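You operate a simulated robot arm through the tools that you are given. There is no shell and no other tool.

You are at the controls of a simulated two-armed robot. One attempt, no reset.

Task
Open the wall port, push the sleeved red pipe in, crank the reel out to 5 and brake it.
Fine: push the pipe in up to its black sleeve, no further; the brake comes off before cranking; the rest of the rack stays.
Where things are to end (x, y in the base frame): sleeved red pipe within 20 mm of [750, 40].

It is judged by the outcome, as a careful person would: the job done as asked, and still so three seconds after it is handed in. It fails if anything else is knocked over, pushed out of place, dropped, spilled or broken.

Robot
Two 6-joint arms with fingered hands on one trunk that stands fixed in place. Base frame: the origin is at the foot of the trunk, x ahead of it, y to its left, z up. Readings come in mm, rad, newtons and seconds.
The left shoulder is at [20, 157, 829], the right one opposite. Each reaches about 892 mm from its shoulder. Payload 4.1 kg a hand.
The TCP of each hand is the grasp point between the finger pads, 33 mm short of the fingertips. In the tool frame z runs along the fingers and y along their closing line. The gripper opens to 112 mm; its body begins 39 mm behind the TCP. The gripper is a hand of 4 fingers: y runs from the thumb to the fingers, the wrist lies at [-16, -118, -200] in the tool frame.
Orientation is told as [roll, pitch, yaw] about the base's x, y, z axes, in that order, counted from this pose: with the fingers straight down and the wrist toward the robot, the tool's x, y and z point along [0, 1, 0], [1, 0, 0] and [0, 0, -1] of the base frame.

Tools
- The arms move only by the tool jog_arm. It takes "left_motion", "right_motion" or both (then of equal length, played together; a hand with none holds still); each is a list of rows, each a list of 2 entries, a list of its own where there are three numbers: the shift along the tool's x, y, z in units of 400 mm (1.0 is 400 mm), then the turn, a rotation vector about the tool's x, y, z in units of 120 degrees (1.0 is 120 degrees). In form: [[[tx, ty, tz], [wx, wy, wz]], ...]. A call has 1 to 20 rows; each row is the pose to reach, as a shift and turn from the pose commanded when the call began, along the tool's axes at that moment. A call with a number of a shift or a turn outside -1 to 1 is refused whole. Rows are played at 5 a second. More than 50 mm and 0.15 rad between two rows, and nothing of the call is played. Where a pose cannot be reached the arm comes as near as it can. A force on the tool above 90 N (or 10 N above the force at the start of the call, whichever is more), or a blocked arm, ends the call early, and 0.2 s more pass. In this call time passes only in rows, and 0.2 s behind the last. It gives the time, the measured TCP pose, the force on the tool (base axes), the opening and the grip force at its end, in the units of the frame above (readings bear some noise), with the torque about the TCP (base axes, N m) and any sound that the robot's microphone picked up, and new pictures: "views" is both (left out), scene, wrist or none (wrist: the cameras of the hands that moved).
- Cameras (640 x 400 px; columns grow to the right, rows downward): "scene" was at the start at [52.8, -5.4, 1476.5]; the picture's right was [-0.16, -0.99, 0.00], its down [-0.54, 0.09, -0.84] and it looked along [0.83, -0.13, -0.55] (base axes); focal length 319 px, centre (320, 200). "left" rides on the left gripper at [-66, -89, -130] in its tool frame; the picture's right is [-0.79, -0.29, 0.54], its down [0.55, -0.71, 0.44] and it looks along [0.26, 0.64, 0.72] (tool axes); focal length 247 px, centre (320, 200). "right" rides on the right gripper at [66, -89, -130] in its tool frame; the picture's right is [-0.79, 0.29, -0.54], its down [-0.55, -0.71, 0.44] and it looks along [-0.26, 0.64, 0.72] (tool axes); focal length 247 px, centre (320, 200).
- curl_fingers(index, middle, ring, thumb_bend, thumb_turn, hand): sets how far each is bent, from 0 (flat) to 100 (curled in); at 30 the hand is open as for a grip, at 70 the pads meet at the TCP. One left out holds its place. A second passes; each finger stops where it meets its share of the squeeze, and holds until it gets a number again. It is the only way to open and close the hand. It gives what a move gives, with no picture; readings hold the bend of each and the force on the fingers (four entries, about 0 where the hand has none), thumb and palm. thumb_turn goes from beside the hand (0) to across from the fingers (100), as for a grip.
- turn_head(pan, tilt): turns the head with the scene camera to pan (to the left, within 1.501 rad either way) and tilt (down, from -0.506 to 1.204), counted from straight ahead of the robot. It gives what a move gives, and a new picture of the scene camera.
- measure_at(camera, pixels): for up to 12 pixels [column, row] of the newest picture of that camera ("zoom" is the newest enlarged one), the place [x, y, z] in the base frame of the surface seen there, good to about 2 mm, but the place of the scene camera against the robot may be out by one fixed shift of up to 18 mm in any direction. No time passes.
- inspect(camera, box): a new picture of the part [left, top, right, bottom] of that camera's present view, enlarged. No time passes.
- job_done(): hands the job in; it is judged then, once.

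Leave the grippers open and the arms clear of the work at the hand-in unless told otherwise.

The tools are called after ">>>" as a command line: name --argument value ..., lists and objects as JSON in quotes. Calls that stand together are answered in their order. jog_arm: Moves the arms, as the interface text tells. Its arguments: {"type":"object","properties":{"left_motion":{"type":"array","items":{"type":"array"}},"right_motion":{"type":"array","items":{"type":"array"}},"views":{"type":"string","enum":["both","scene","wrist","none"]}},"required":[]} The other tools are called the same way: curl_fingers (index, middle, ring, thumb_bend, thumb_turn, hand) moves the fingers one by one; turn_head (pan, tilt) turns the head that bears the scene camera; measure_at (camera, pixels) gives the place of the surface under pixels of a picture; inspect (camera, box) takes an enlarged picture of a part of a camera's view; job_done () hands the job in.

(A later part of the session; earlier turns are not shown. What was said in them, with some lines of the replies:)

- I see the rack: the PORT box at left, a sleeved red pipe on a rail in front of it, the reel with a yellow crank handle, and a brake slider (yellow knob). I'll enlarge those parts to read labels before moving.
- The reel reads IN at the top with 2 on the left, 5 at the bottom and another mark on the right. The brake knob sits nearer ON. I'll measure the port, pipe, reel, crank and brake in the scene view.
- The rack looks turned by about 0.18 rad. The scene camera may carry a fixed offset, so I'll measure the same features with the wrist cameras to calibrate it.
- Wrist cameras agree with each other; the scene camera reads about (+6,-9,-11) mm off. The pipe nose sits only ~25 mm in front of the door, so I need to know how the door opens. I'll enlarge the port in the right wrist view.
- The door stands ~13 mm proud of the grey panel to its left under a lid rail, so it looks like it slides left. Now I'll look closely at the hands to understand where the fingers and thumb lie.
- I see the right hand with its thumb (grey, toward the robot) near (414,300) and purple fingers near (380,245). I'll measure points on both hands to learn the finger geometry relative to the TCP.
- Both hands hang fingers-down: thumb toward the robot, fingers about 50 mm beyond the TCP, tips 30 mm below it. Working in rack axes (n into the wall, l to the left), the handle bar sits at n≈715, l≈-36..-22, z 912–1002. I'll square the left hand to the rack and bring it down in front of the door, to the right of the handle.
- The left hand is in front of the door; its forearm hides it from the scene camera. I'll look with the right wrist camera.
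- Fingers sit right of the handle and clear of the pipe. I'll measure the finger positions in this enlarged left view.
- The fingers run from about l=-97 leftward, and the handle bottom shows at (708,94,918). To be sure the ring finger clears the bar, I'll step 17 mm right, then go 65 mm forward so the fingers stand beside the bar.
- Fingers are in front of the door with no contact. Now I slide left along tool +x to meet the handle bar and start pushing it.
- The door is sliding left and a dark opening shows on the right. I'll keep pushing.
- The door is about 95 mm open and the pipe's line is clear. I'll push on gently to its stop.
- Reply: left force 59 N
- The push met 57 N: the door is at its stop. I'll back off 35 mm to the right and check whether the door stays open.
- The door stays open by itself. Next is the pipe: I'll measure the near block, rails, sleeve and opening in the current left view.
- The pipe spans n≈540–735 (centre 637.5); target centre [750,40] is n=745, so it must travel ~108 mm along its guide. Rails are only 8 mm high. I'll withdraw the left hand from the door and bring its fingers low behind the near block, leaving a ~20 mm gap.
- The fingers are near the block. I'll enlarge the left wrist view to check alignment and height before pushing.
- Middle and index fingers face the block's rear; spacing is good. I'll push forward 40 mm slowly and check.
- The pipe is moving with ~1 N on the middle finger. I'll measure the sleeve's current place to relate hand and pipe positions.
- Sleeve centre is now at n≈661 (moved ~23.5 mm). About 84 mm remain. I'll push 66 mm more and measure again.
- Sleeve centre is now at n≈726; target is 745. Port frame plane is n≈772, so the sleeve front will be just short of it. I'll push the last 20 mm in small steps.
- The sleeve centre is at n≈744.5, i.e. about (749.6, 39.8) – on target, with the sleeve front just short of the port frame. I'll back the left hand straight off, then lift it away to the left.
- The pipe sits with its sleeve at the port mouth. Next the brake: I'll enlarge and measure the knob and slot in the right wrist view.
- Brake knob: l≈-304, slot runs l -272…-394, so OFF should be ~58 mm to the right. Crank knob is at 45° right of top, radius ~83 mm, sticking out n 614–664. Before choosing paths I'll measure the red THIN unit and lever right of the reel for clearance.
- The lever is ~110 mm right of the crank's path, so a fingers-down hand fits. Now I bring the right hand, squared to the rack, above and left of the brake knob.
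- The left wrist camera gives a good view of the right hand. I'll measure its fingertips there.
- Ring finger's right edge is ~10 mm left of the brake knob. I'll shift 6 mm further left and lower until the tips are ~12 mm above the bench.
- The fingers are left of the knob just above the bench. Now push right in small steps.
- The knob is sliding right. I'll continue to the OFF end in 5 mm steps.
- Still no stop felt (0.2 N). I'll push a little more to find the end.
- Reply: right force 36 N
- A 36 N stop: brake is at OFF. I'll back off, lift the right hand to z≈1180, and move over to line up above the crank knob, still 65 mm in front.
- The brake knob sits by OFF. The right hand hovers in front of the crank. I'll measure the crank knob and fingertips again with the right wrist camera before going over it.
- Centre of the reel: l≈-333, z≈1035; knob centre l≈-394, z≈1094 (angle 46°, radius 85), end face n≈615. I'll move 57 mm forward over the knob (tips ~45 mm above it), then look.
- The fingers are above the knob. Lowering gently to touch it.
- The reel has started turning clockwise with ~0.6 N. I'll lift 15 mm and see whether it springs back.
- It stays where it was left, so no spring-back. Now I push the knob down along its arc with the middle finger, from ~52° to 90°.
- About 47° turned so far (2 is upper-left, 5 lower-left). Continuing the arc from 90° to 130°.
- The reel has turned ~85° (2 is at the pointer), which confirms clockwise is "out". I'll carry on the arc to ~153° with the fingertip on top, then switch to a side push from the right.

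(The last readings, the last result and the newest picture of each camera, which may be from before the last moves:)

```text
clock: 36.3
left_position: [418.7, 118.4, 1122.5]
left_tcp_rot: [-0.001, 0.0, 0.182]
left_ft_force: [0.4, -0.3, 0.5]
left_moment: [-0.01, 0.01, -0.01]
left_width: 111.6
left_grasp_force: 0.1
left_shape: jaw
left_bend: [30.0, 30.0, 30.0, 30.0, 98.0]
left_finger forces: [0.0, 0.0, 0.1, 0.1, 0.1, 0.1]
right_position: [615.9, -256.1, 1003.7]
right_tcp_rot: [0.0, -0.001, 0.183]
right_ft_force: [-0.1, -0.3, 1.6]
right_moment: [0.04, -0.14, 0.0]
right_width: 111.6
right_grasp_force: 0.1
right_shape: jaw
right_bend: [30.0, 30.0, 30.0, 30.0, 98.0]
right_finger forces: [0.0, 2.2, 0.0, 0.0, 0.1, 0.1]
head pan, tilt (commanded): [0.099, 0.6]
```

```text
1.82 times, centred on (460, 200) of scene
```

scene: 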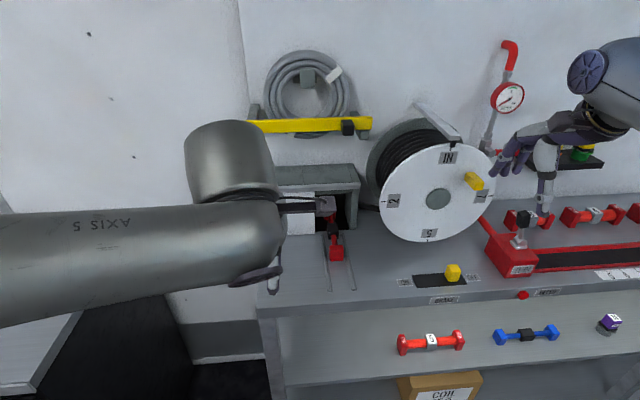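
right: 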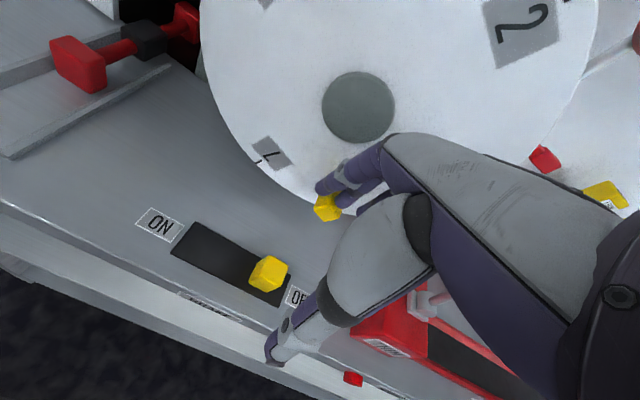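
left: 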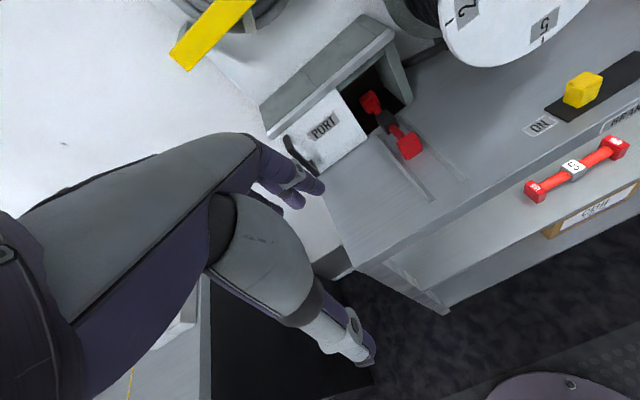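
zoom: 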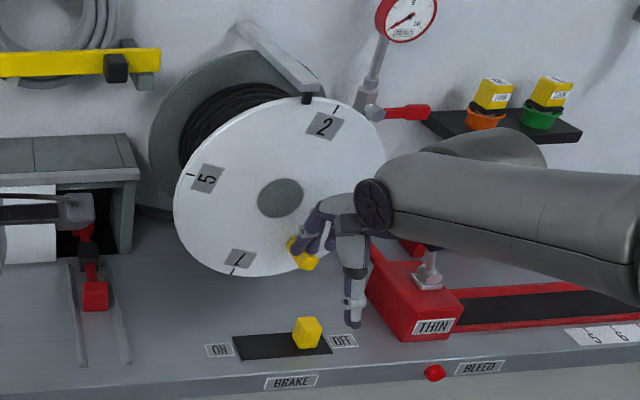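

Turned ~108° now, knob near 154°. Before moving the hand right and lower, I'll check clearance between the forearm/hand and the black lever.

>>> measure_at --camera "zoom" --pixels '[[430, 238], [520, 250], [600, 255], [380, 225], [425, 280], [428, 258], [350, 320], [345, 240], [305, 262], [300, 245], [360, 300], [330, 225]]'

>>> inspect --camera "right" --box '[250, 100, 510, 400]'

```text
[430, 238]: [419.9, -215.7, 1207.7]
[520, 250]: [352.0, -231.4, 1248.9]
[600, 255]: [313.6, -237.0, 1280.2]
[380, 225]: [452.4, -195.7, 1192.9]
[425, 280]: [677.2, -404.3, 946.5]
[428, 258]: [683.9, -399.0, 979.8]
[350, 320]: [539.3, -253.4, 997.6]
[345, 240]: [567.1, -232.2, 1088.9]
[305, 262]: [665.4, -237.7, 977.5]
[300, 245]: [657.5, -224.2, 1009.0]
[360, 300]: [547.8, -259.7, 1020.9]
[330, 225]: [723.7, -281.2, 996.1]
```

```text
1.33 times, centred on (380, 250) of right
```

zoom: 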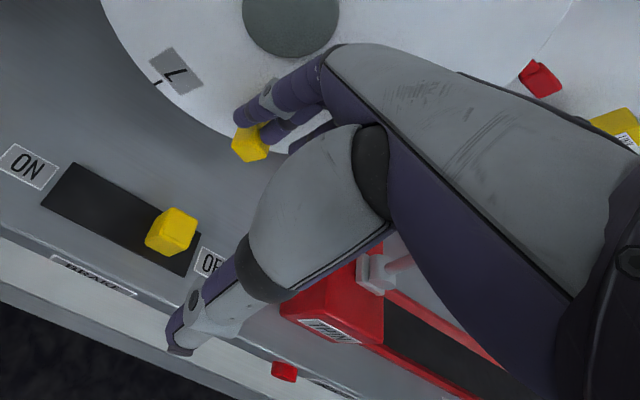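

Clearance to the lever is fine (~35 mm). I'll lift off the knob, move 52 mm right, then lower with the index finger to the right of the knob.

>>> jog_arm --right_motion '[[[0, 0, -0.04], [0, 0, 0]], [[0, 0, -0.08], [0, 0, 0]], [[-0.065, 0, -0.08], [0, 0, 0]], [[-0.13, 0, -0.08], [0, 0, 0]], [[-0.13, 0, -0.02], [0, 0, 0]], [[-0.13, 0, 0.04], [0, 0, 0]], [[-0.13, 0, 0.09], [0, 0, 0]]]' --views "wrist"

>>> inspect --camera "scene" --box '[360, 90, 560, 310]'

>>> inspect --camera "right" --box '[250, 100, 450, 260]'

```text
clock: 37.9
left_position: [419.3, 117.2, 1122.0]
left_tcp_rot: [-0.001, -0.001, 0.181]
left_ft_force: [-0.2, -0.4, -0.3]
left_moment: [0.01, 0.01, 0.03]
left_width: 111.7
left_grasp_force: 0.1
left_shape: jaw
left_bend: [30.0, 30.0, 30.0, 30.0, 98.0]
left_finger forces: [0.0, 0.1, 0.1, 0.0, 0.0, 0.0]
right_position: [624.5, -307.0, 966.4]
right_tcp_rot: [0.0, 0.002, 0.179]
right_ft_force: [-1.2, 0.1, 0.2]
right_moment: [-0.02, 0.0, -0.01]
right_width: 111.8
right_grasp_force: 0.0
right_shape: jaw
right_bend: [30.0, 30.0, 30.0, 30.0, 98.0]
right_finger forces: [0.1, 0.1, 0.1, 0.0, 0.1, 0.1]
head pan, tilt (commanded): [0.099, 0.6]
```

right: 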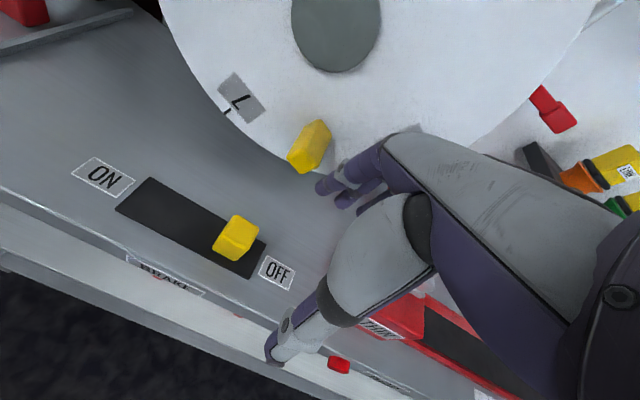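

```text
1.82 times, centred on (460, 200) of scene
```

zoom: 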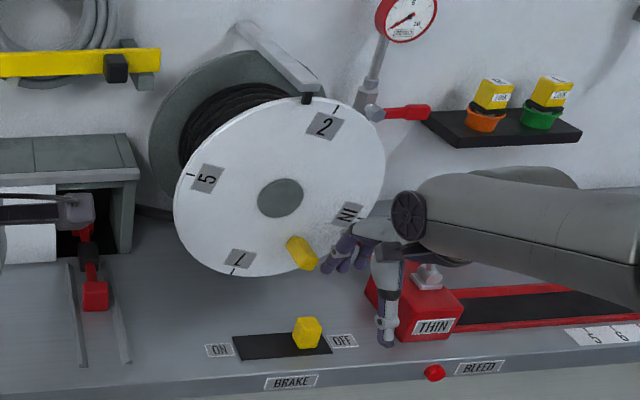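

```text
2.50 times, centred on (350, 180) of right
```

zoom: 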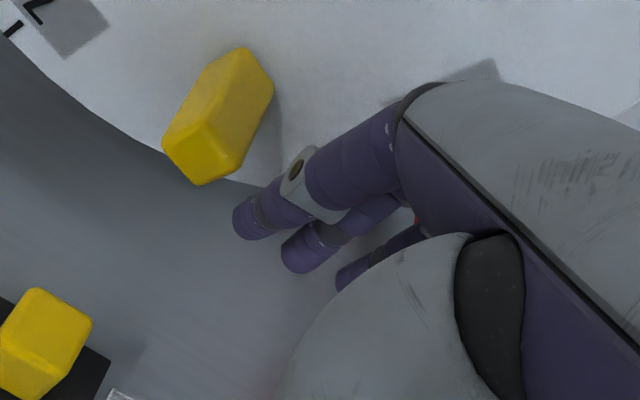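

Index finger is now to the right of the knob. I'll measure knob and finger positions, and the reel ticks, to plan the side push.

>>> measure_at --camera "zoom" --pixels '[[240, 65], [205, 125], [200, 170], [230, 165], [180, 140], [245, 225], [270, 200], [255, 100]]'

>>> measure_at --camera "scene" --pixels '[[397, 207], [412, 187], [486, 159], [545, 148], [461, 239], [461, 199]]'

```text
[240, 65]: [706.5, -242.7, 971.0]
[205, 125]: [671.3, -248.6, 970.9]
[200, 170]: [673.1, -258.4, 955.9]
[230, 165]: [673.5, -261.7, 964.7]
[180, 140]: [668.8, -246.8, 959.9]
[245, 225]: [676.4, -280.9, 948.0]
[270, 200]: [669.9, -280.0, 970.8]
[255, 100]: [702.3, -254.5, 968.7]
```

```text
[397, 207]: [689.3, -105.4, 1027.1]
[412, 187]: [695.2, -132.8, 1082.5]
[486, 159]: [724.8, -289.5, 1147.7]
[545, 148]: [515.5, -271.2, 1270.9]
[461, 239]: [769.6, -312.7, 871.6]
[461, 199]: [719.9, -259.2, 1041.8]
```

Gap to the knob is ~13 mm. I'll push left 80 mm (and 8 mm deeper for a better hold), in 8 mm steps, then check the ticks.

>>> jog_arm --right_motion '[[[0, 0.02, 0], [0, 0, 0]], [[0.02, 0.02, 0], [0, 0, 0]], [[0.04, 0.02, 0], [0, 0, 0]], [[0.06, 0.02, 0], [0, 0, 0]], [[0.08, 0.02, 0], [0, 0, 0]], [[0.1, 0.02, 0], [0, 0, 0]], [[0.12, 0.02, 0], [0, 0, 0]], [[0.14, 0.02, 0], [0, 0, 0]], [[0.16, 0.02, 0], [0, 0, 0]], [[0.18, 0.02, 0], [0, 0, 0]], [[0.2, 0.02, 0], [0, 0, 0]]]' --views "wrist"

>>> inspect --camera "scene" --box '[360, 90, 560, 310]'

```text
clock: 40.3
left_position: [420.8, 118.3, 1122.9]
left_tcp_rot: [-0.003, 0.001, 0.183]
left_ft_force: [0.5, -0.3, 0.9]
left_moment: [0.0, 0.01, 0.01]
left_width: 111.6
left_grasp_force: 0.0
left_shape: jaw
left_bend: [30.0, 30.0, 30.0, 30.0, 98.0]
left_finger forces: [0.0, 0.0, 0.1, 0.0, 0.0, 0.1]
right_position: [619.4, -227.9, 966.8]
right_tcp_rot: [0.002, -0.001, 0.181]
right_ft_force: [0.5, -1.2, 0.8]
right_moment: [0.02, -0.03, -0.06]
right_width: 112.0
right_grasp_force: 0.0
right_shape: jaw
right_bend: [30.0, 30.0, 30.0, 30.0, 98.0]
right_finger forces: [0.7, 0.1, 0.1, 0.0, 0.0, 0.0]
head pan, tilt (commanded): [0.099, 0.6]
```

right: 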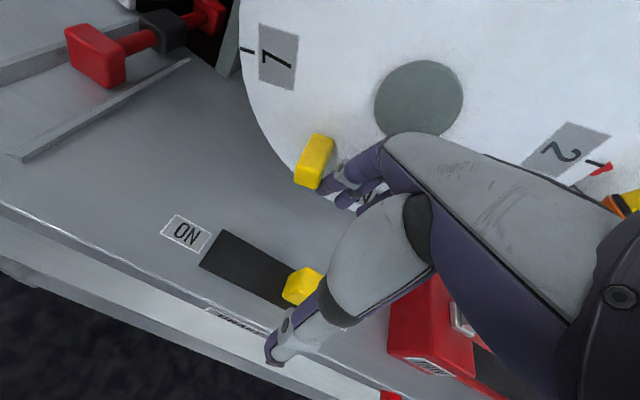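

```text
1.82 times, centred on (460, 200) of scene
```

zoom: 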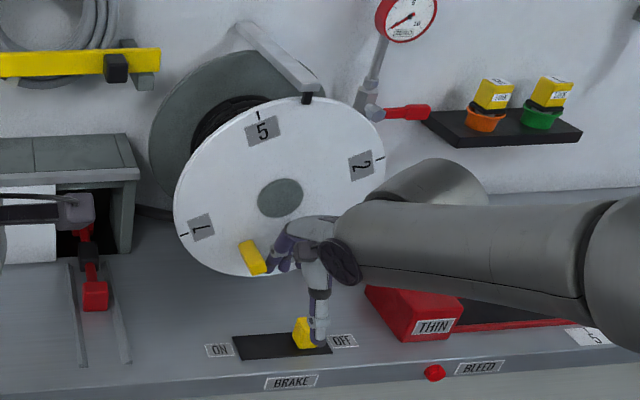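

The 5 is ~23° short of the pointer. I'll push 20 mm more in 5 mm steps, then measure the tick.

>>> jog_arm --right_motion '[[[0.0125, 0, 0], [0, 0, 0]], [[0.025, 0, 0], [0, 0, 0]], [[0.0375, 0, 0], [0, 0, 0]], [[0.05, 0, 0], [0, 0, 0]], [[0.05, 0, 0], [0, 0, 0]]]' --views "none"

>>> inspect --camera "scene" --box '[400, 110, 500, 190]'

```text
clock: 41.5
left_position: [419.5, 118.4, 1121.7]
left_tcp_rot: [-0.002, 0.0, 0.18]
left_ft_force: [0.0, 0.0, -0.1]
left_moment: [-0.02, -0.01, 0.02]
left_width: 111.8
left_grasp_force: 0.0
left_shape: jaw
left_bend: [30.0, 30.0, 30.0, 30.0, 98.0]
left_finger forces: [0.0, 0.0, 0.1, 0.0, 0.0, 0.0]
right_position: [614.0, -206.9, 966.0]
right_tcp_rot: [-0.001, -0.001, 0.181]
right_ft_force: [1.1, -1.7, 2.0]
right_moment: [0.06, -0.17, -0.15]
right_width: 111.8
right_grasp_force: 0.0
right_shape: jaw
right_bend: [30.0, 30.0, 30.0, 30.0, 98.0]
right_finger forces: [2.9, 0.0, 0.1, 0.1, 0.0, 0.0]
head pan, tilt (commanded): [0.099, 0.6]
```

```text
5.00 times, centred on (450, 150) of scene
```

zoom: 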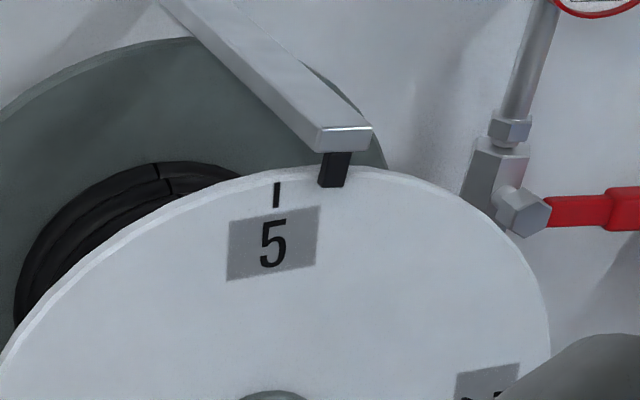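

>>> measure_at --camera "zoom" --pixels '[[277, 190], [277, 203], [330, 185], [325, 183], [338, 183], [333, 160], [275, 245]]'

```text
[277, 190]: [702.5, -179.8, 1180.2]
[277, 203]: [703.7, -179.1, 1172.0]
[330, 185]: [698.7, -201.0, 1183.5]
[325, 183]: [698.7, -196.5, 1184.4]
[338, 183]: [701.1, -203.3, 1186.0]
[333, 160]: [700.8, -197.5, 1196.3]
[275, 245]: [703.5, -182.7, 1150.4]
```

The 5 tick is ~19 mm (≈8.6°) left of the pointer. Pushing 8 mm more in small steps, then re-measure.

>>> jog_arm --right_motion '[[[0.007, 0, 0], [0, 0, 0]], [[0.014, 0, 0], [0, 0, 0]], [[0.02, 0, 0], [0, 0, 0]], [[0.02, 0, 0], [0, 0, 0]]]' --views "none"

>>> inspect --camera "scene" --box '[400, 110, 500, 190]'

```text
clock: 42.5
left_position: [420.4, 117.6, 1122.1]
left_tcp_rot: [0.0, -0.001, 0.182]
left_ft_force: [0.9, -0.1, -0.9]
left_moment: [0.02, -0.01, -0.01]
left_width: 111.7
left_grasp_force: 0.1
left_shape: jaw
left_bend: [30.0, 30.0, 30.0, 30.0, 98.0]
left_finger forces: [0.1, 0.0, 0.0, 0.0, 0.1, 0.0]
right_position: [613.5, -199.1, 968.1]
right_tcp_rot: [0.0, 0.001, 0.18]
right_ft_force: [0.9, -3.8, 3.2]
right_moment: [0.1, -0.16, -0.23]
right_width: 111.8
right_grasp_force: 0.1
right_shape: jaw
right_bend: [30.0, 30.0, 30.0, 30.0, 98.0]
right_finger forces: [4.3, 0.0, 0.1, 0.0, 0.1, 0.0]
head pan, tilt (commanded): [0.099, 0.6]
```

```text
5.00 times, centred on (450, 150) of scene
```

zoom: 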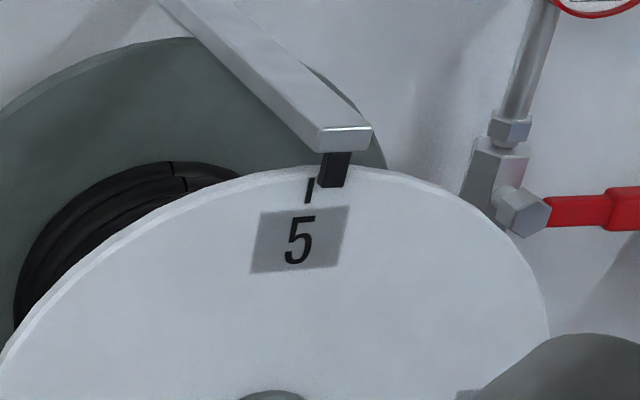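

>>> measure_at --camera "zoom" --pixels '[[310, 185], [309, 195], [308, 200], [325, 184], [332, 184], [340, 184], [298, 242]]'

```text
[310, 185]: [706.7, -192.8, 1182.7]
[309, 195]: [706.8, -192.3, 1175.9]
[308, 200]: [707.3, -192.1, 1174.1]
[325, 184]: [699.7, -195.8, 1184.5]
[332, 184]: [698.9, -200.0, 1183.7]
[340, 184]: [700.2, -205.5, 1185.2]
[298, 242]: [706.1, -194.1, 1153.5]
```

About 6 mm (2.7°) remain. Pushing 3.2 mm more.

>>> jog_arm --right_motion '[[[0.004, 0, 0], [0, 0, 0]], [[0.008, 0, 0], [0, 0, 0]], [[0.008, 0, 0], [0, 0, 0]]]' --views "none"

>>> inspect --camera "scene" --box '[400, 110, 500, 190]'

```text
clock: 43.3
left_position: [419.8, 118.6, 1122.4]
left_tcp_rot: [-0.002, -0.001, 0.181]
left_ft_force: [0.8, -0.5, -0.4]
left_moment: [0.02, 0.01, -0.02]
left_width: 111.7
left_grasp_force: 0.1
left_shape: jaw
left_bend: [30.0, 30.0, 30.0, 30.0, 98.0]
left_finger forces: [0.0, 0.0, 0.0, 0.1, 0.0, 0.0]
right_position: [612.7, -196.4, 968.7]
right_tcp_rot: [0.001, -0.001, 0.18]
right_ft_force: [0.8, -8.1, 7.1]
right_moment: [0.25, -0.3, -0.39]
right_width: 111.7
right_grasp_force: 0.0
right_shape: jaw
right_bend: [30.0, 30.0, 30.0, 30.0, 98.0]
right_finger forces: [8.7, 0.0, 0.1, 0.0, 0.1, 0.0]
head pan, tilt (commanded): [0.099, 0.6]
```

```text
5.00 times, centred on (450, 150) of scene
```

zoom: 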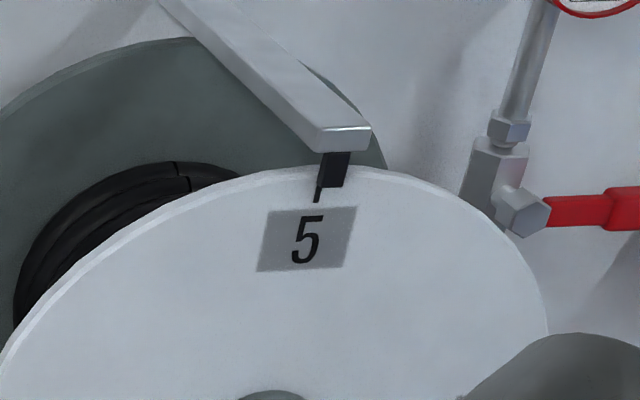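

>>> measure_at --camera "zoom" --pixels '[[317, 193], [317, 199], [316, 202], [306, 242], [332, 184]]'

>>> inspect --camera "right" --box '[200, 60, 460, 260]'

```text
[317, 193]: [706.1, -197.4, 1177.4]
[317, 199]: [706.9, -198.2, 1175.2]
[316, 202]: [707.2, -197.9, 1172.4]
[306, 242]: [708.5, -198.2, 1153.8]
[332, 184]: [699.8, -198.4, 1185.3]
```

```text
2.00 times, centred on (330, 160) of right
```

zoom: 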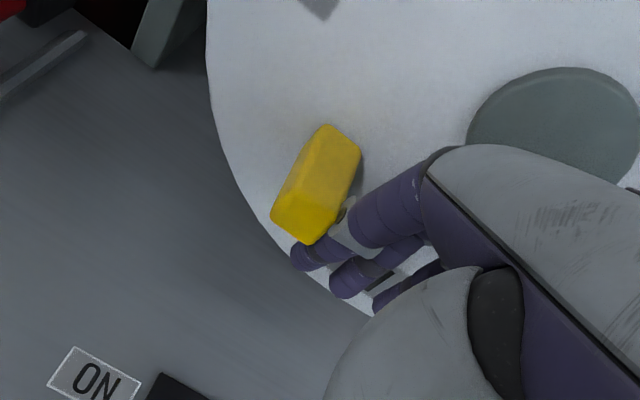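

The 5 tick is within ~1 mm of the pointer line. The finger is jamming a bit by friction (8.7 N), so I'll ease it upward 2 mm to relieve it and recheck.

>>> jog_arm --right_motion '[[[0, 0, -0.003], [0, 0, 0]], [[0, 0, -0.006], [0, 0, 0]], [[0, 0, -0.006], [0, 0, 0]]]' --views "none"

>>> inspect --camera "scene" --box '[400, 110, 500, 190]'

```text
clock: 44.1
left_position: [419.4, 117.4, 1123.1]
left_tcp_rot: [-0.002, 0.0, 0.18]
left_ft_force: [0.6, -0.1, -0.8]
left_moment: [-0.01, 0.01, 0.01]
left_width: 111.7
left_grasp_force: 0.0
left_shape: jaw
left_bend: [30.0, 30.0, 30.0, 30.0, 98.0]
left_finger forces: [0.0, 0.0, 0.0, 0.1, 0.0, 0.0]
right_position: [613.5, -195.0, 969.7]
right_tcp_rot: [0.0, 0.0, 0.182]
right_ft_force: [1.4, -3.9, 1.5]
right_moment: [0.1, -0.08, -0.24]
right_width: 112.2
right_grasp_force: 0.0
right_shape: jaw
right_bend: [30.0, 30.0, 30.0, 30.0, 98.0]
right_finger forces: [4.1, 0.0, 0.1, 0.0, 0.1, 0.1]
head pan, tilt (commanded): [0.099, 0.6]
```

```text
5.00 times, centred on (450, 150) of scene
```

zoom: 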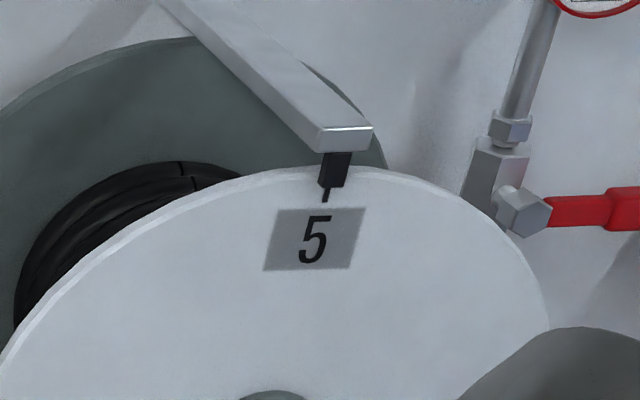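

>>> measure_at --camera "zoom" --pixels '[[325, 193], [325, 197], [324, 200], [314, 240], [332, 184], [334, 184]]'

```text
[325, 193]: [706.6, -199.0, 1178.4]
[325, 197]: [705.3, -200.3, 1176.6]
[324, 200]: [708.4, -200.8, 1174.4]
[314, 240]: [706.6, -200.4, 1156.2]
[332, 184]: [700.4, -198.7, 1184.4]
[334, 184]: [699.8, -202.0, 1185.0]
```

The 5 tick and pointer agree within about 1 mm. Now I move the finger right off the crank knob slowly, then pull back from the reel, and check the reel stays.

>>> jog_arm --right_motion '[[[-0.005, 0, 0], [0, 0, 0]], [[-0.015, 0, 0], [0, 0, 0]], [[-0.035, 0, 0], [0, 0, 0]], [[-0.06, 0, 0], [0, 0, 0]], [[-0.08, -0.05, 0], [0, 0, 0]], [[-0.08, -0.12, 0], [0, 0, 0]], [[-0.08, -0.17, 0], [0, 0, 0]]]' --views "both"

>>> inspect --camera "scene" --box '[400, 110, 500, 190]'

>>> measure_at --camera "scene" --pixels '[[522, 295], [505, 250], [452, 270], [457, 282], [475, 283]]'

```text
clock: 45.7
left_position: [420.5, 117.6, 1123.0]
left_tcp_rot: [-0.002, 0.001, 0.183]
left_ft_force: [-0.3, 0.4, -0.3]
left_moment: [0.01, -0.01, 0.02]
left_width: 111.7
left_grasp_force: 0.0
left_shape: jaw
left_bend: [30.0, 30.0, 30.0, 30.0, 98.0]
left_finger forces: [0.0, 0.0, 0.1, 0.0, 0.1, 0.1]
right_position: [549.3, -238.5, 969.6]
right_tcp_rot: [-0.001, -0.001, 0.179]
right_ft_force: [-0.6, 0.5, -0.3]
right_moment: [0.01, 0.01, 0.03]
right_width: 111.7
right_grasp_force: 0.0
right_shape: jaw
right_bend: [30.0, 30.0, 30.0, 30.0, 98.0]
right_finger forces: [0.0, 0.0, 0.0, 0.0, 0.0, 0.1]
head pan, tilt (commanded): [0.099, 0.6]
```

scene: 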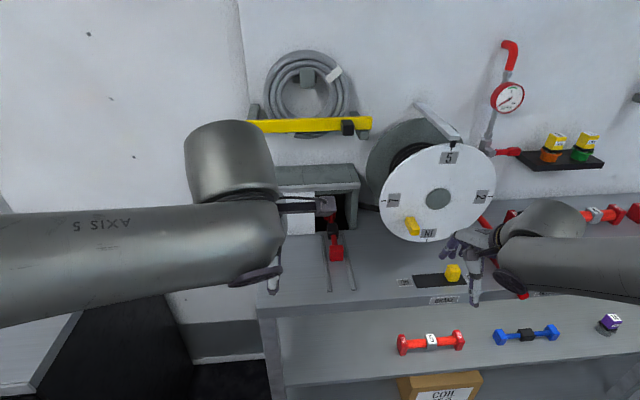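
right: 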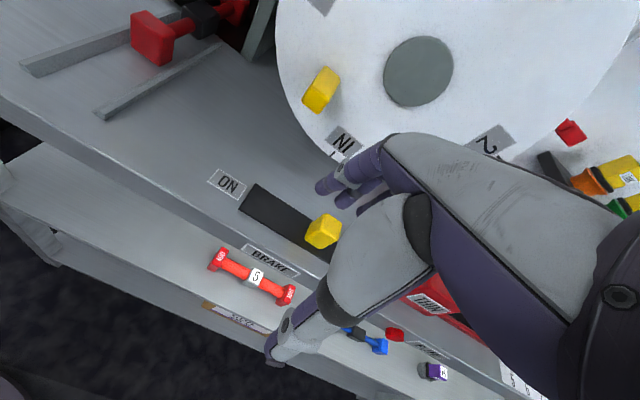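

```text
5.00 times, centred on (450, 150) of scene
```

zoom: 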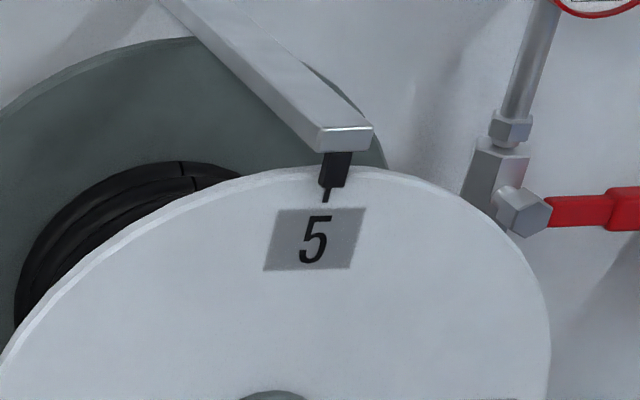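

```text
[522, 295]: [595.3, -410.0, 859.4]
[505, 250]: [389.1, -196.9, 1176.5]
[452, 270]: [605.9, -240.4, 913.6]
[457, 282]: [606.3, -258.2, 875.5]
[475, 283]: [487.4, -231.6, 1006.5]
```

The reel holds at 5. Now the brake: measuring the knob in the right wrist view to place the index finger to its right.

>>> measure_at --camera "right" --pixels '[[322, 225], [318, 240], [335, 228], [330, 242], [309, 238], [320, 246], [322, 187], [328, 183], [325, 258]]'

>>> inspect --camera "right" --box '[230, 150, 430, 310]'

```text
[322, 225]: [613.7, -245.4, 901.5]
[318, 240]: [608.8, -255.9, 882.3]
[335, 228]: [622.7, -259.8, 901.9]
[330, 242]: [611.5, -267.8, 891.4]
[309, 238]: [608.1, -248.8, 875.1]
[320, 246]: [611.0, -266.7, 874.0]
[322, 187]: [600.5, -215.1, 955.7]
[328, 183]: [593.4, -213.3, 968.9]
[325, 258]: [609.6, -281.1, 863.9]
```

```text
2.50 times, centred on (330, 230) of right
```

zoom: 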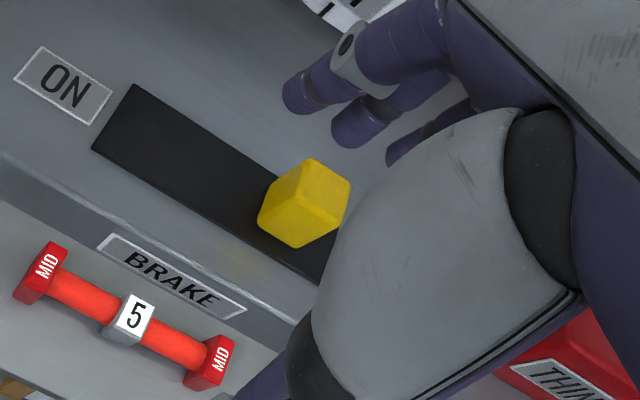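

Brake knob's right face is at l≈-373. I'll move right 71 mm at this height, then lower beside it.

>>> jog_arm --right_motion '[[[-0.07, 0.01, 0], [0, 0, 0]], [[-0.14, 0.0125, 0], [0, 0, 0]], [[-0.1775, 0.0125, 0], [0, 0, 0]], [[-0.1775, 0.0125, 0.06], [0, 0, 0]], [[-0.1775, 0.0125, 0.12], [0, 0, 0]], [[-0.1775, 0.0125, 0.16], [0, 0, 0]]]' --views "both"

>>> inspect --camera "right" --box '[230, 100, 430, 260]'

```text
clock: 47.1
left_position: [420.1, 117.1, 1122.6]
left_tcp_rot: [-0.002, 0.0, 0.183]
left_ft_force: [0.0, 1.0, -0.6]
left_moment: [-0.01, -0.02, -0.03]
left_width: 111.6
left_grasp_force: 0.1
left_shape: jaw
left_bend: [30.0, 30.0, 30.0, 30.0, 98.0]
left_finger forces: [0.1, 0.0, 0.0, 0.0, 0.0, 0.0]
right_position: [569.3, -307.6, 905.2]
right_tcp_rot: [0.001, 0.001, 0.181]
right_ft_force: [0.8, 0.1, -0.1]
right_moment: [-0.03, -0.02, 0.02]
right_width: 111.8
right_grasp_force: 0.1
right_shape: jaw
right_bend: [30.0, 30.0, 30.0, 30.0, 98.0]
right_finger forces: [0.0, 0.0, 0.1, 0.0, 0.0, 0.0]
head pan, tilt (commanded): [0.099, 0.6]
```

scene: 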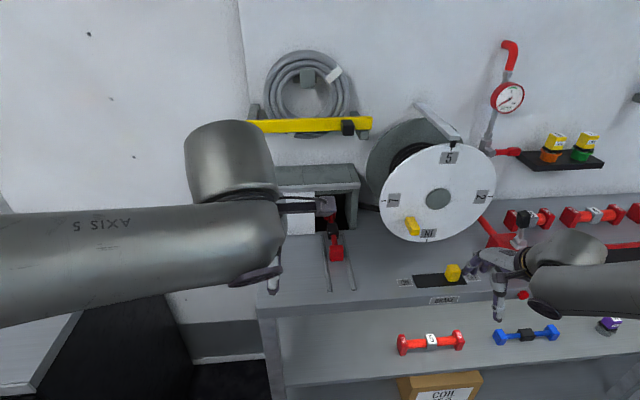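
right: 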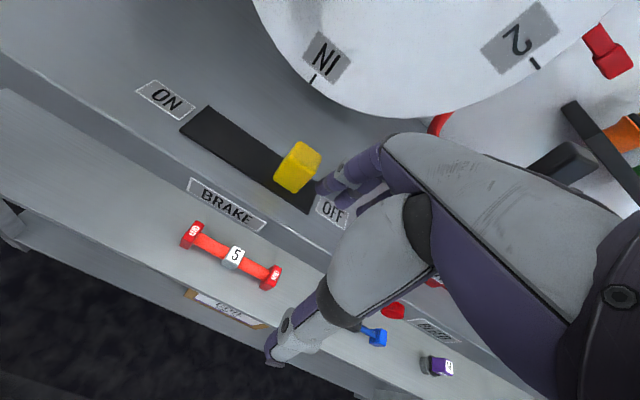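

```text
2.50 times, centred on (330, 180) of right
```

zoom: 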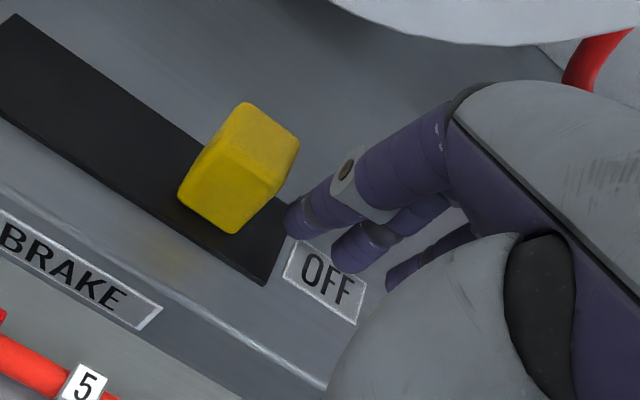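

Index finger is just right of the brake knob. Pushing left toward ON.

>>> jog_arm --right_motion '[[[0.02, 0, 0], [0, 0, 0]], [[0.04, 0, 0], [0, 0, 0]], [[0.06, 0, 0], [0, 0, 0]], [[0.08, 0, 0], [0, 0, 0]], [[0.1, 0, 0], [0, 0, 0]], [[0.12, 0, 0], [0, 0, 0]], [[0.14, 0, 0], [0, 0, 0]], [[0.155, 0, 0], [0, 0, 0]]]' --views "wrist"

>>> inspect --camera "right" --box '[200, 100, 400, 260]'

```text
clock: 48.9
left_position: [419.3, 118.1, 1121.3]
left_tcp_rot: [-0.002, -0.002, 0.181]
left_ft_force: [0.2, -0.7, -0.6]
left_moment: [-0.01, -0.02, 0.01]
left_width: 111.9
left_grasp_force: 0.2
left_shape: jaw
left_bend: [30.0, 30.0, 30.0, 30.0, 98.0]
left_finger forces: [0.0, 0.0, 0.0, 0.1, 0.1, 0.1]
right_position: [558.8, -248.3, 905.7]
right_tcp_rot: [0.0, 0.001, 0.181]
right_ft_force: [-0.7, 0.4, -1.1]
right_moment: [0.0, 0.02, 0.0]
right_width: 111.7
right_grasp_force: 0.1
right_shape: jaw
right_bend: [30.0, 30.0, 30.0, 30.0, 98.0]
right_finger forces: [0.1, 0.0, 0.0, 0.1, 0.0, 0.0]
head pan, tilt (commanded): [0.099, 0.6]
```

right: 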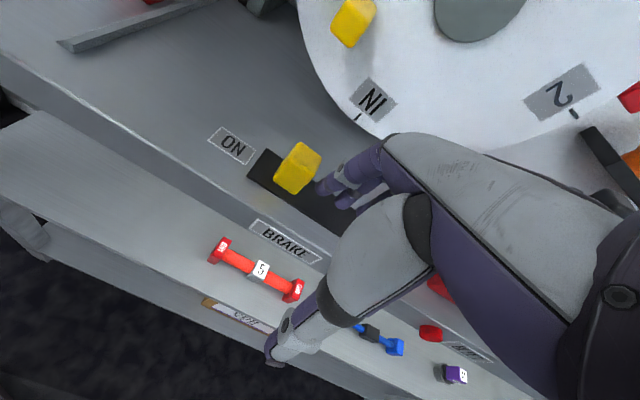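

```text
2.50 times, centred on (300, 180) of right
```

zoom: 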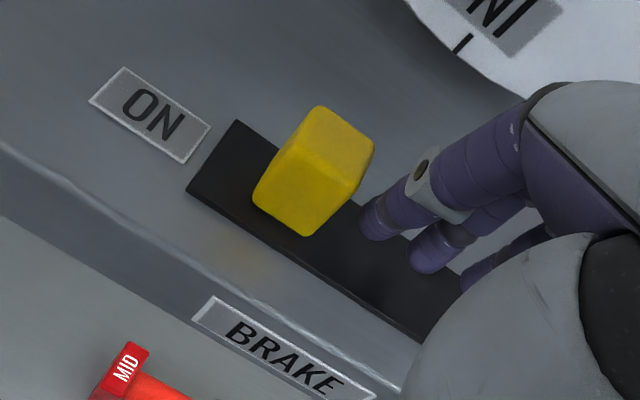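

The knob is near its starting ON place. I'll push on to its stop in 3 mm steps.

>>> jog_arm --right_motion '[[[0.0075, 0, 0], [0, 0, 0]], [[0.015, 0, 0], [0, 0, 0]], [[0.0225, 0, 0], [0, 0, 0]], [[0.03, 0, 0], [0, 0, 0]]]' --views "none"

>>> inspect --camera "right" --box '[200, 100, 400, 260]'

```text
clock: 49.9
left_position: [419.2, 117.2, 1122.0]
left_tcp_rot: [0.0, 0.0, 0.18]
left_ft_force: [0.0, 0.1, -0.4]
left_moment: [0.0, 0.02, -0.03]
left_width: 111.6
left_grasp_force: 0.2
left_shape: jaw
left_bend: [30.0, 30.0, 30.0, 30.0, 98.0]
left_finger forces: [0.1, 0.0, 0.0, 0.1, 0.0, 0.0]
right_position: [557.3, -238.6, 905.9]
right_tcp_rot: [-0.002, 0.0, 0.176]
right_ft_force: [3.3, -9.4, -0.2]
right_moment: [-0.14, 0.05, -0.59]
right_width: 111.5
right_grasp_force: 0.0
right_shape: jaw
right_bend: [30.0, 30.0, 30.0, 30.0, 98.0]
right_finger forces: [10.6, 0.0, 0.0, 0.0, 0.0, 0.1]
head pan, tilt (commanded): [0.099, 0.6]
```

```text
2.50 times, centred on (300, 180) of right
```

zoom: 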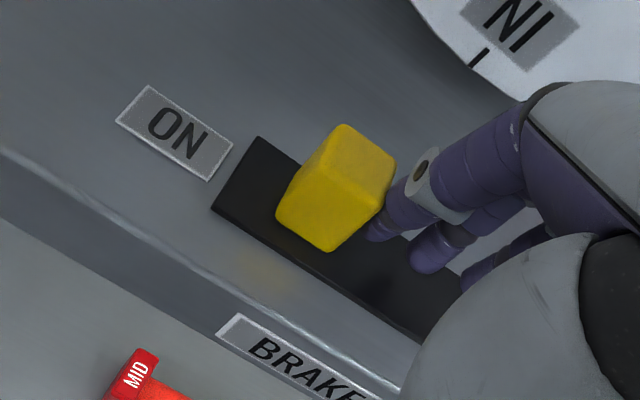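

The stop pushes back with ~10 N at the knob's original ON place. Backing off, lifting, and retreating the right arm toward its start, away from the rack.

>>> jog_arm --right_motion '[[[-0.02, 0, 0], [0, 0, 0]], [[-0.05, 0, 0], [0, 0, 0]], [[-0.05, 0, -0.1], [0, 0, 0]], [[-0.05, -0.02, -0.2], [0, 0, 0]], [[-0.08, -0.06, -0.3], [0, 0, 0]], [[-0.11, -0.1, -0.4], [0, 0, 0]], [[-0.14, -0.15, -0.5], [0, 0, 0]], [[-0.17, -0.2, -0.6], [0, 0, 0]], [[-0.2, -0.25, -0.7], [0, 0, 0]], [[-0.2, -0.3, -0.78], [0, 0, 0]]]' --views "both"

>>> inspect --camera "scene" --box '[360, 110, 560, 310]'

>>> inspect --camera "scene" --box '[400, 110, 500, 190]'

```text
clock: 52.1
left_position: [420.2, 118.4, 1121.7]
left_tcp_rot: [-0.003, 0.0, 0.183]
left_ft_force: [0.5, 0.4, 0.5]
left_moment: [-0.01, 0.01, 0.0]
left_width: 111.5
left_grasp_force: 0.0
left_shape: jaw
left_bend: [30.0, 30.0, 30.0, 30.0, 98.0]
left_finger forces: [0.0, 0.0, 0.0, 0.1, 0.0, 0.1]
right_position: [453.4, -336.8, 1217.0]
right_tcp_rot: [0.0, -0.001, 0.18]
right_ft_force: [-0.2, 0.0, 0.2]
right_moment: [-0.01, 0.03, 0.0]
right_width: 111.8
right_grasp_force: 0.0
right_shape: jaw
right_bend: [30.0, 30.0, 30.0, 30.0, 98.0]
right_finger forces: [0.1, 0.0, 0.1, 0.0, 0.0, 0.0]
head pan, tilt (commanded): [0.099, 0.6]
```

scene: 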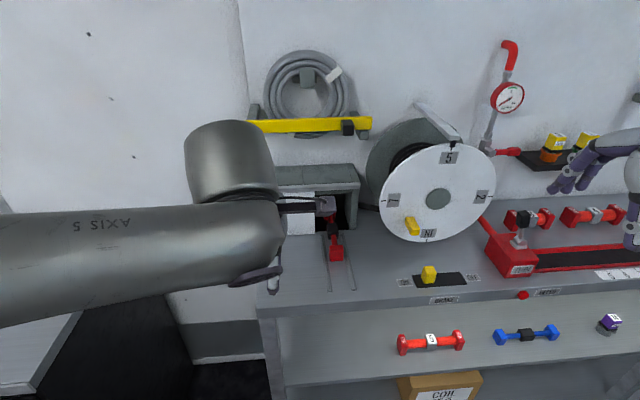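
right: 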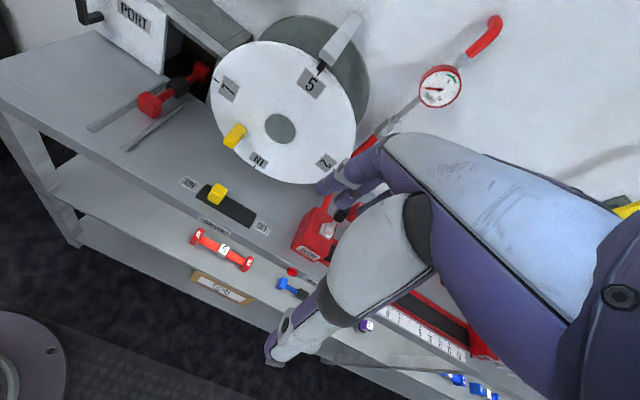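

```text
2.00 times, centred on (460, 210) of scene
```

zoom: 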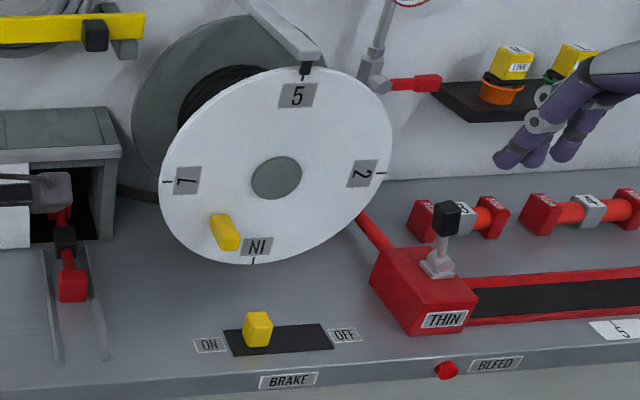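

```text
5.00 times, centred on (450, 150) of scene
```

zoom: 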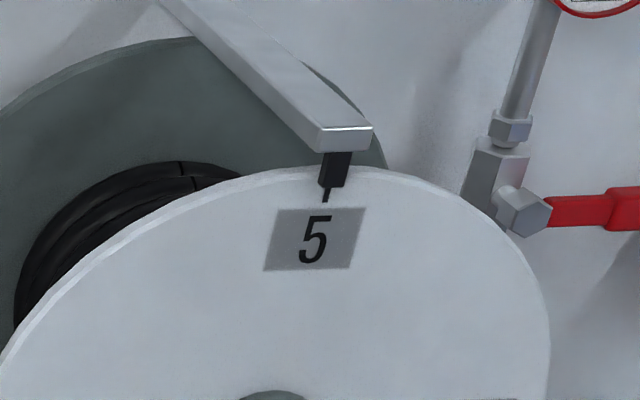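

5 is at the pointer and the brake is back at ON. I'll move the left arm further aside to view the port and pipe for a final check.

>>> jog_arm --left_motion '[[[0.05, -0.05, -0.08], [0, 0, 0]], [[0.12, -0.1, -0.14], [0, 0, 0]], [[0.2, -0.14, -0.18], [0, 0, 0]], [[0.29, -0.16, -0.2], [0, 0, 0]], [[0.38, -0.16, -0.2], [0, 0, 0]], [[0.46, -0.16, -0.2], [0, 0, 0]]]' --views "both"

>>> inspect --camera "scene" --box '[240, 140, 400, 300]'

>>> inspect --camera "right" --box '[60, 0, 300, 200]'

```text
clock: 53.5
left_position: [324.5, 285.5, 1203.1]
left_tcp_rot: [-0.001, 0.001, 0.18]
left_ft_force: [0.4, -0.5, 0.2]
left_moment: [0.02, 0.02, -0.01]
left_width: 111.8
left_grasp_force: 0.0
left_shape: jaw
left_bend: [30.0, 30.0, 30.0, 30.0, 98.0]
left_finger forces: [0.0, 0.0, 0.1, 0.0, 0.1, 0.1]
right_position: [453.6, -335.2, 1217.5]
right_tcp_rot: [0.001, 0.002, 0.181]
right_ft_force: [0.0, -0.1, -0.7]
right_moment: [0.01, 0.02, 0.02]
right_width: 111.8
right_grasp_force: 0.0
right_shape: jaw
right_bend: [30.0, 30.0, 30.0, 30.0, 98.0]
right_finger forces: [0.0, 0.0, 0.0, 0.1, 0.0, 0.0]
head pan, tilt (commanded): [0.099, 0.6]
```

scene: 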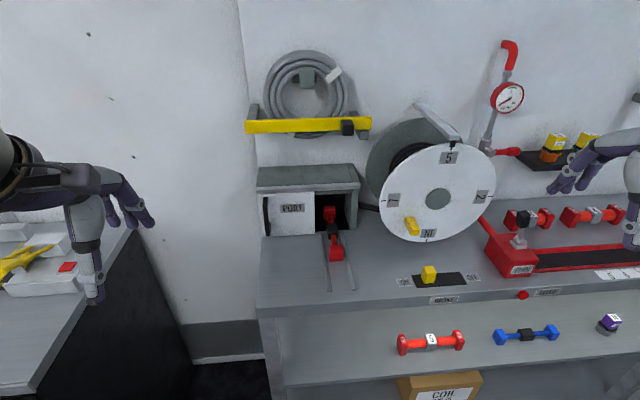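
left: 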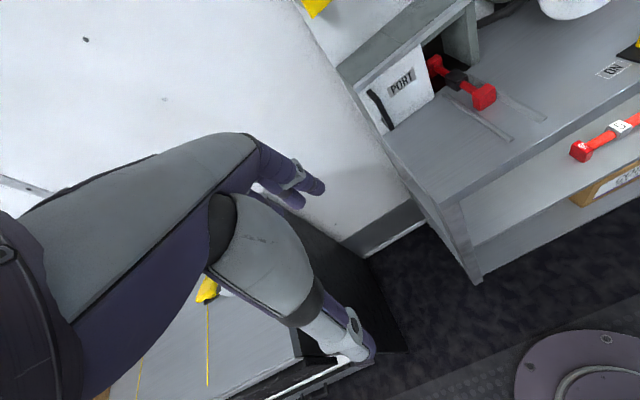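

```text
2.50 times, centred on (320, 220) of scene
```

zoom: 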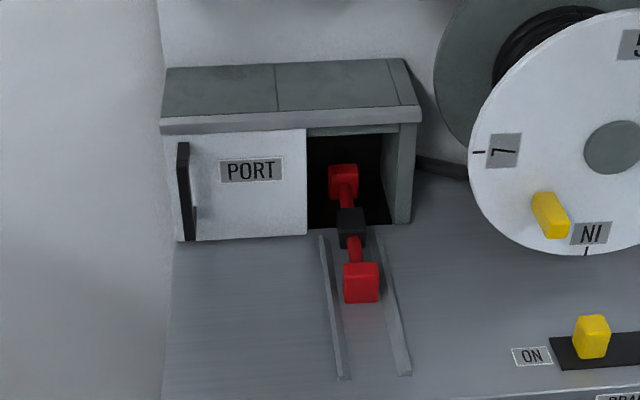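

```text
2.00 times, centred on (180, 100) of right
```

zoom: 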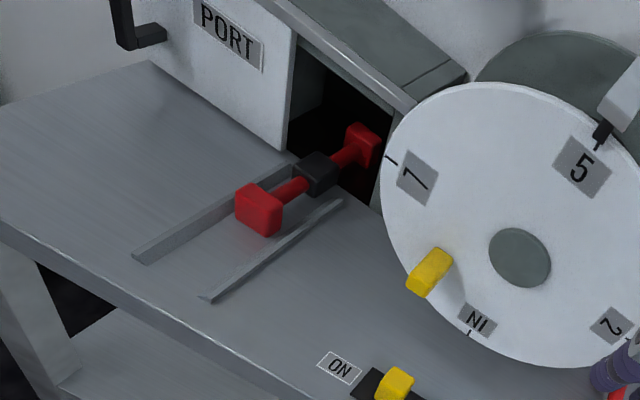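

Door open, pipe in, 5 at the pointer, brake ON. One last measurement of the sleeve against the port frame.

>>> measure_at --camera "zoom" --pixels '[[318, 153], [338, 166], [318, 192], [296, 172], [317, 165], [375, 205], [378, 180], [285, 150], [257, 200], [355, 125], [598, 145], [472, 332]]'

>>> measure_at --camera "left" --pixels '[[452, 74], [462, 78], [456, 85], [447, 80], [484, 92], [434, 62]]'

```text
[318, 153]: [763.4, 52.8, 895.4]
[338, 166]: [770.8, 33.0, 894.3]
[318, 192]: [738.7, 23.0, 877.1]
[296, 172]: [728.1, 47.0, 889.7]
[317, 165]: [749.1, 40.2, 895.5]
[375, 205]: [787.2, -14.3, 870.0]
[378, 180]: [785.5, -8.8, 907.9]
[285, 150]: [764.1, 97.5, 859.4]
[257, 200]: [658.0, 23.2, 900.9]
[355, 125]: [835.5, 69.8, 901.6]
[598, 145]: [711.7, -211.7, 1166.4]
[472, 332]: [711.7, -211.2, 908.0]
```

```text
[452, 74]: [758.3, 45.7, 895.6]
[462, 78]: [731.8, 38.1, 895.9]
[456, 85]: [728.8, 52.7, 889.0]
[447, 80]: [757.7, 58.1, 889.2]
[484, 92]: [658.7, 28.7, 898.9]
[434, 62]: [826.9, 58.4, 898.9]
```

Sleeve centre is at about (749, 40), its front just at the port frame. The 5–IN line is vertical under the pointer, the brake is ON, both hands are open and clear, and nothing else on the rack has moved. I'm handing the job in.

>>> job_done

```text
The job is handed in.
```

I finished all four parts and handed the job in. The tool only confirmed the hand-in, so I haven't seen a verdict.

- **Port:** the door slid left to its stop and stayed open by itself.
- **Pipe:** the sleeve centre measures about [749, 40], against the [750, 40] you asked for. The front of the black sleeve sits about 10 mm short of the port frame, so it isn't quite flush and hasn't gone in.
- **Reel:** I moved the brake to OFF first. Then I cranked the reel clockwise, past 2, until the 5 mark lined up with the pointer to within about 1 mm.
- **Brake:** the knob is back against its ON stop, and the reel stayed at 5 when I took the hand away.

Nothing else on the rack looked moved in the last pictures. Both hands are open and clear of the work.
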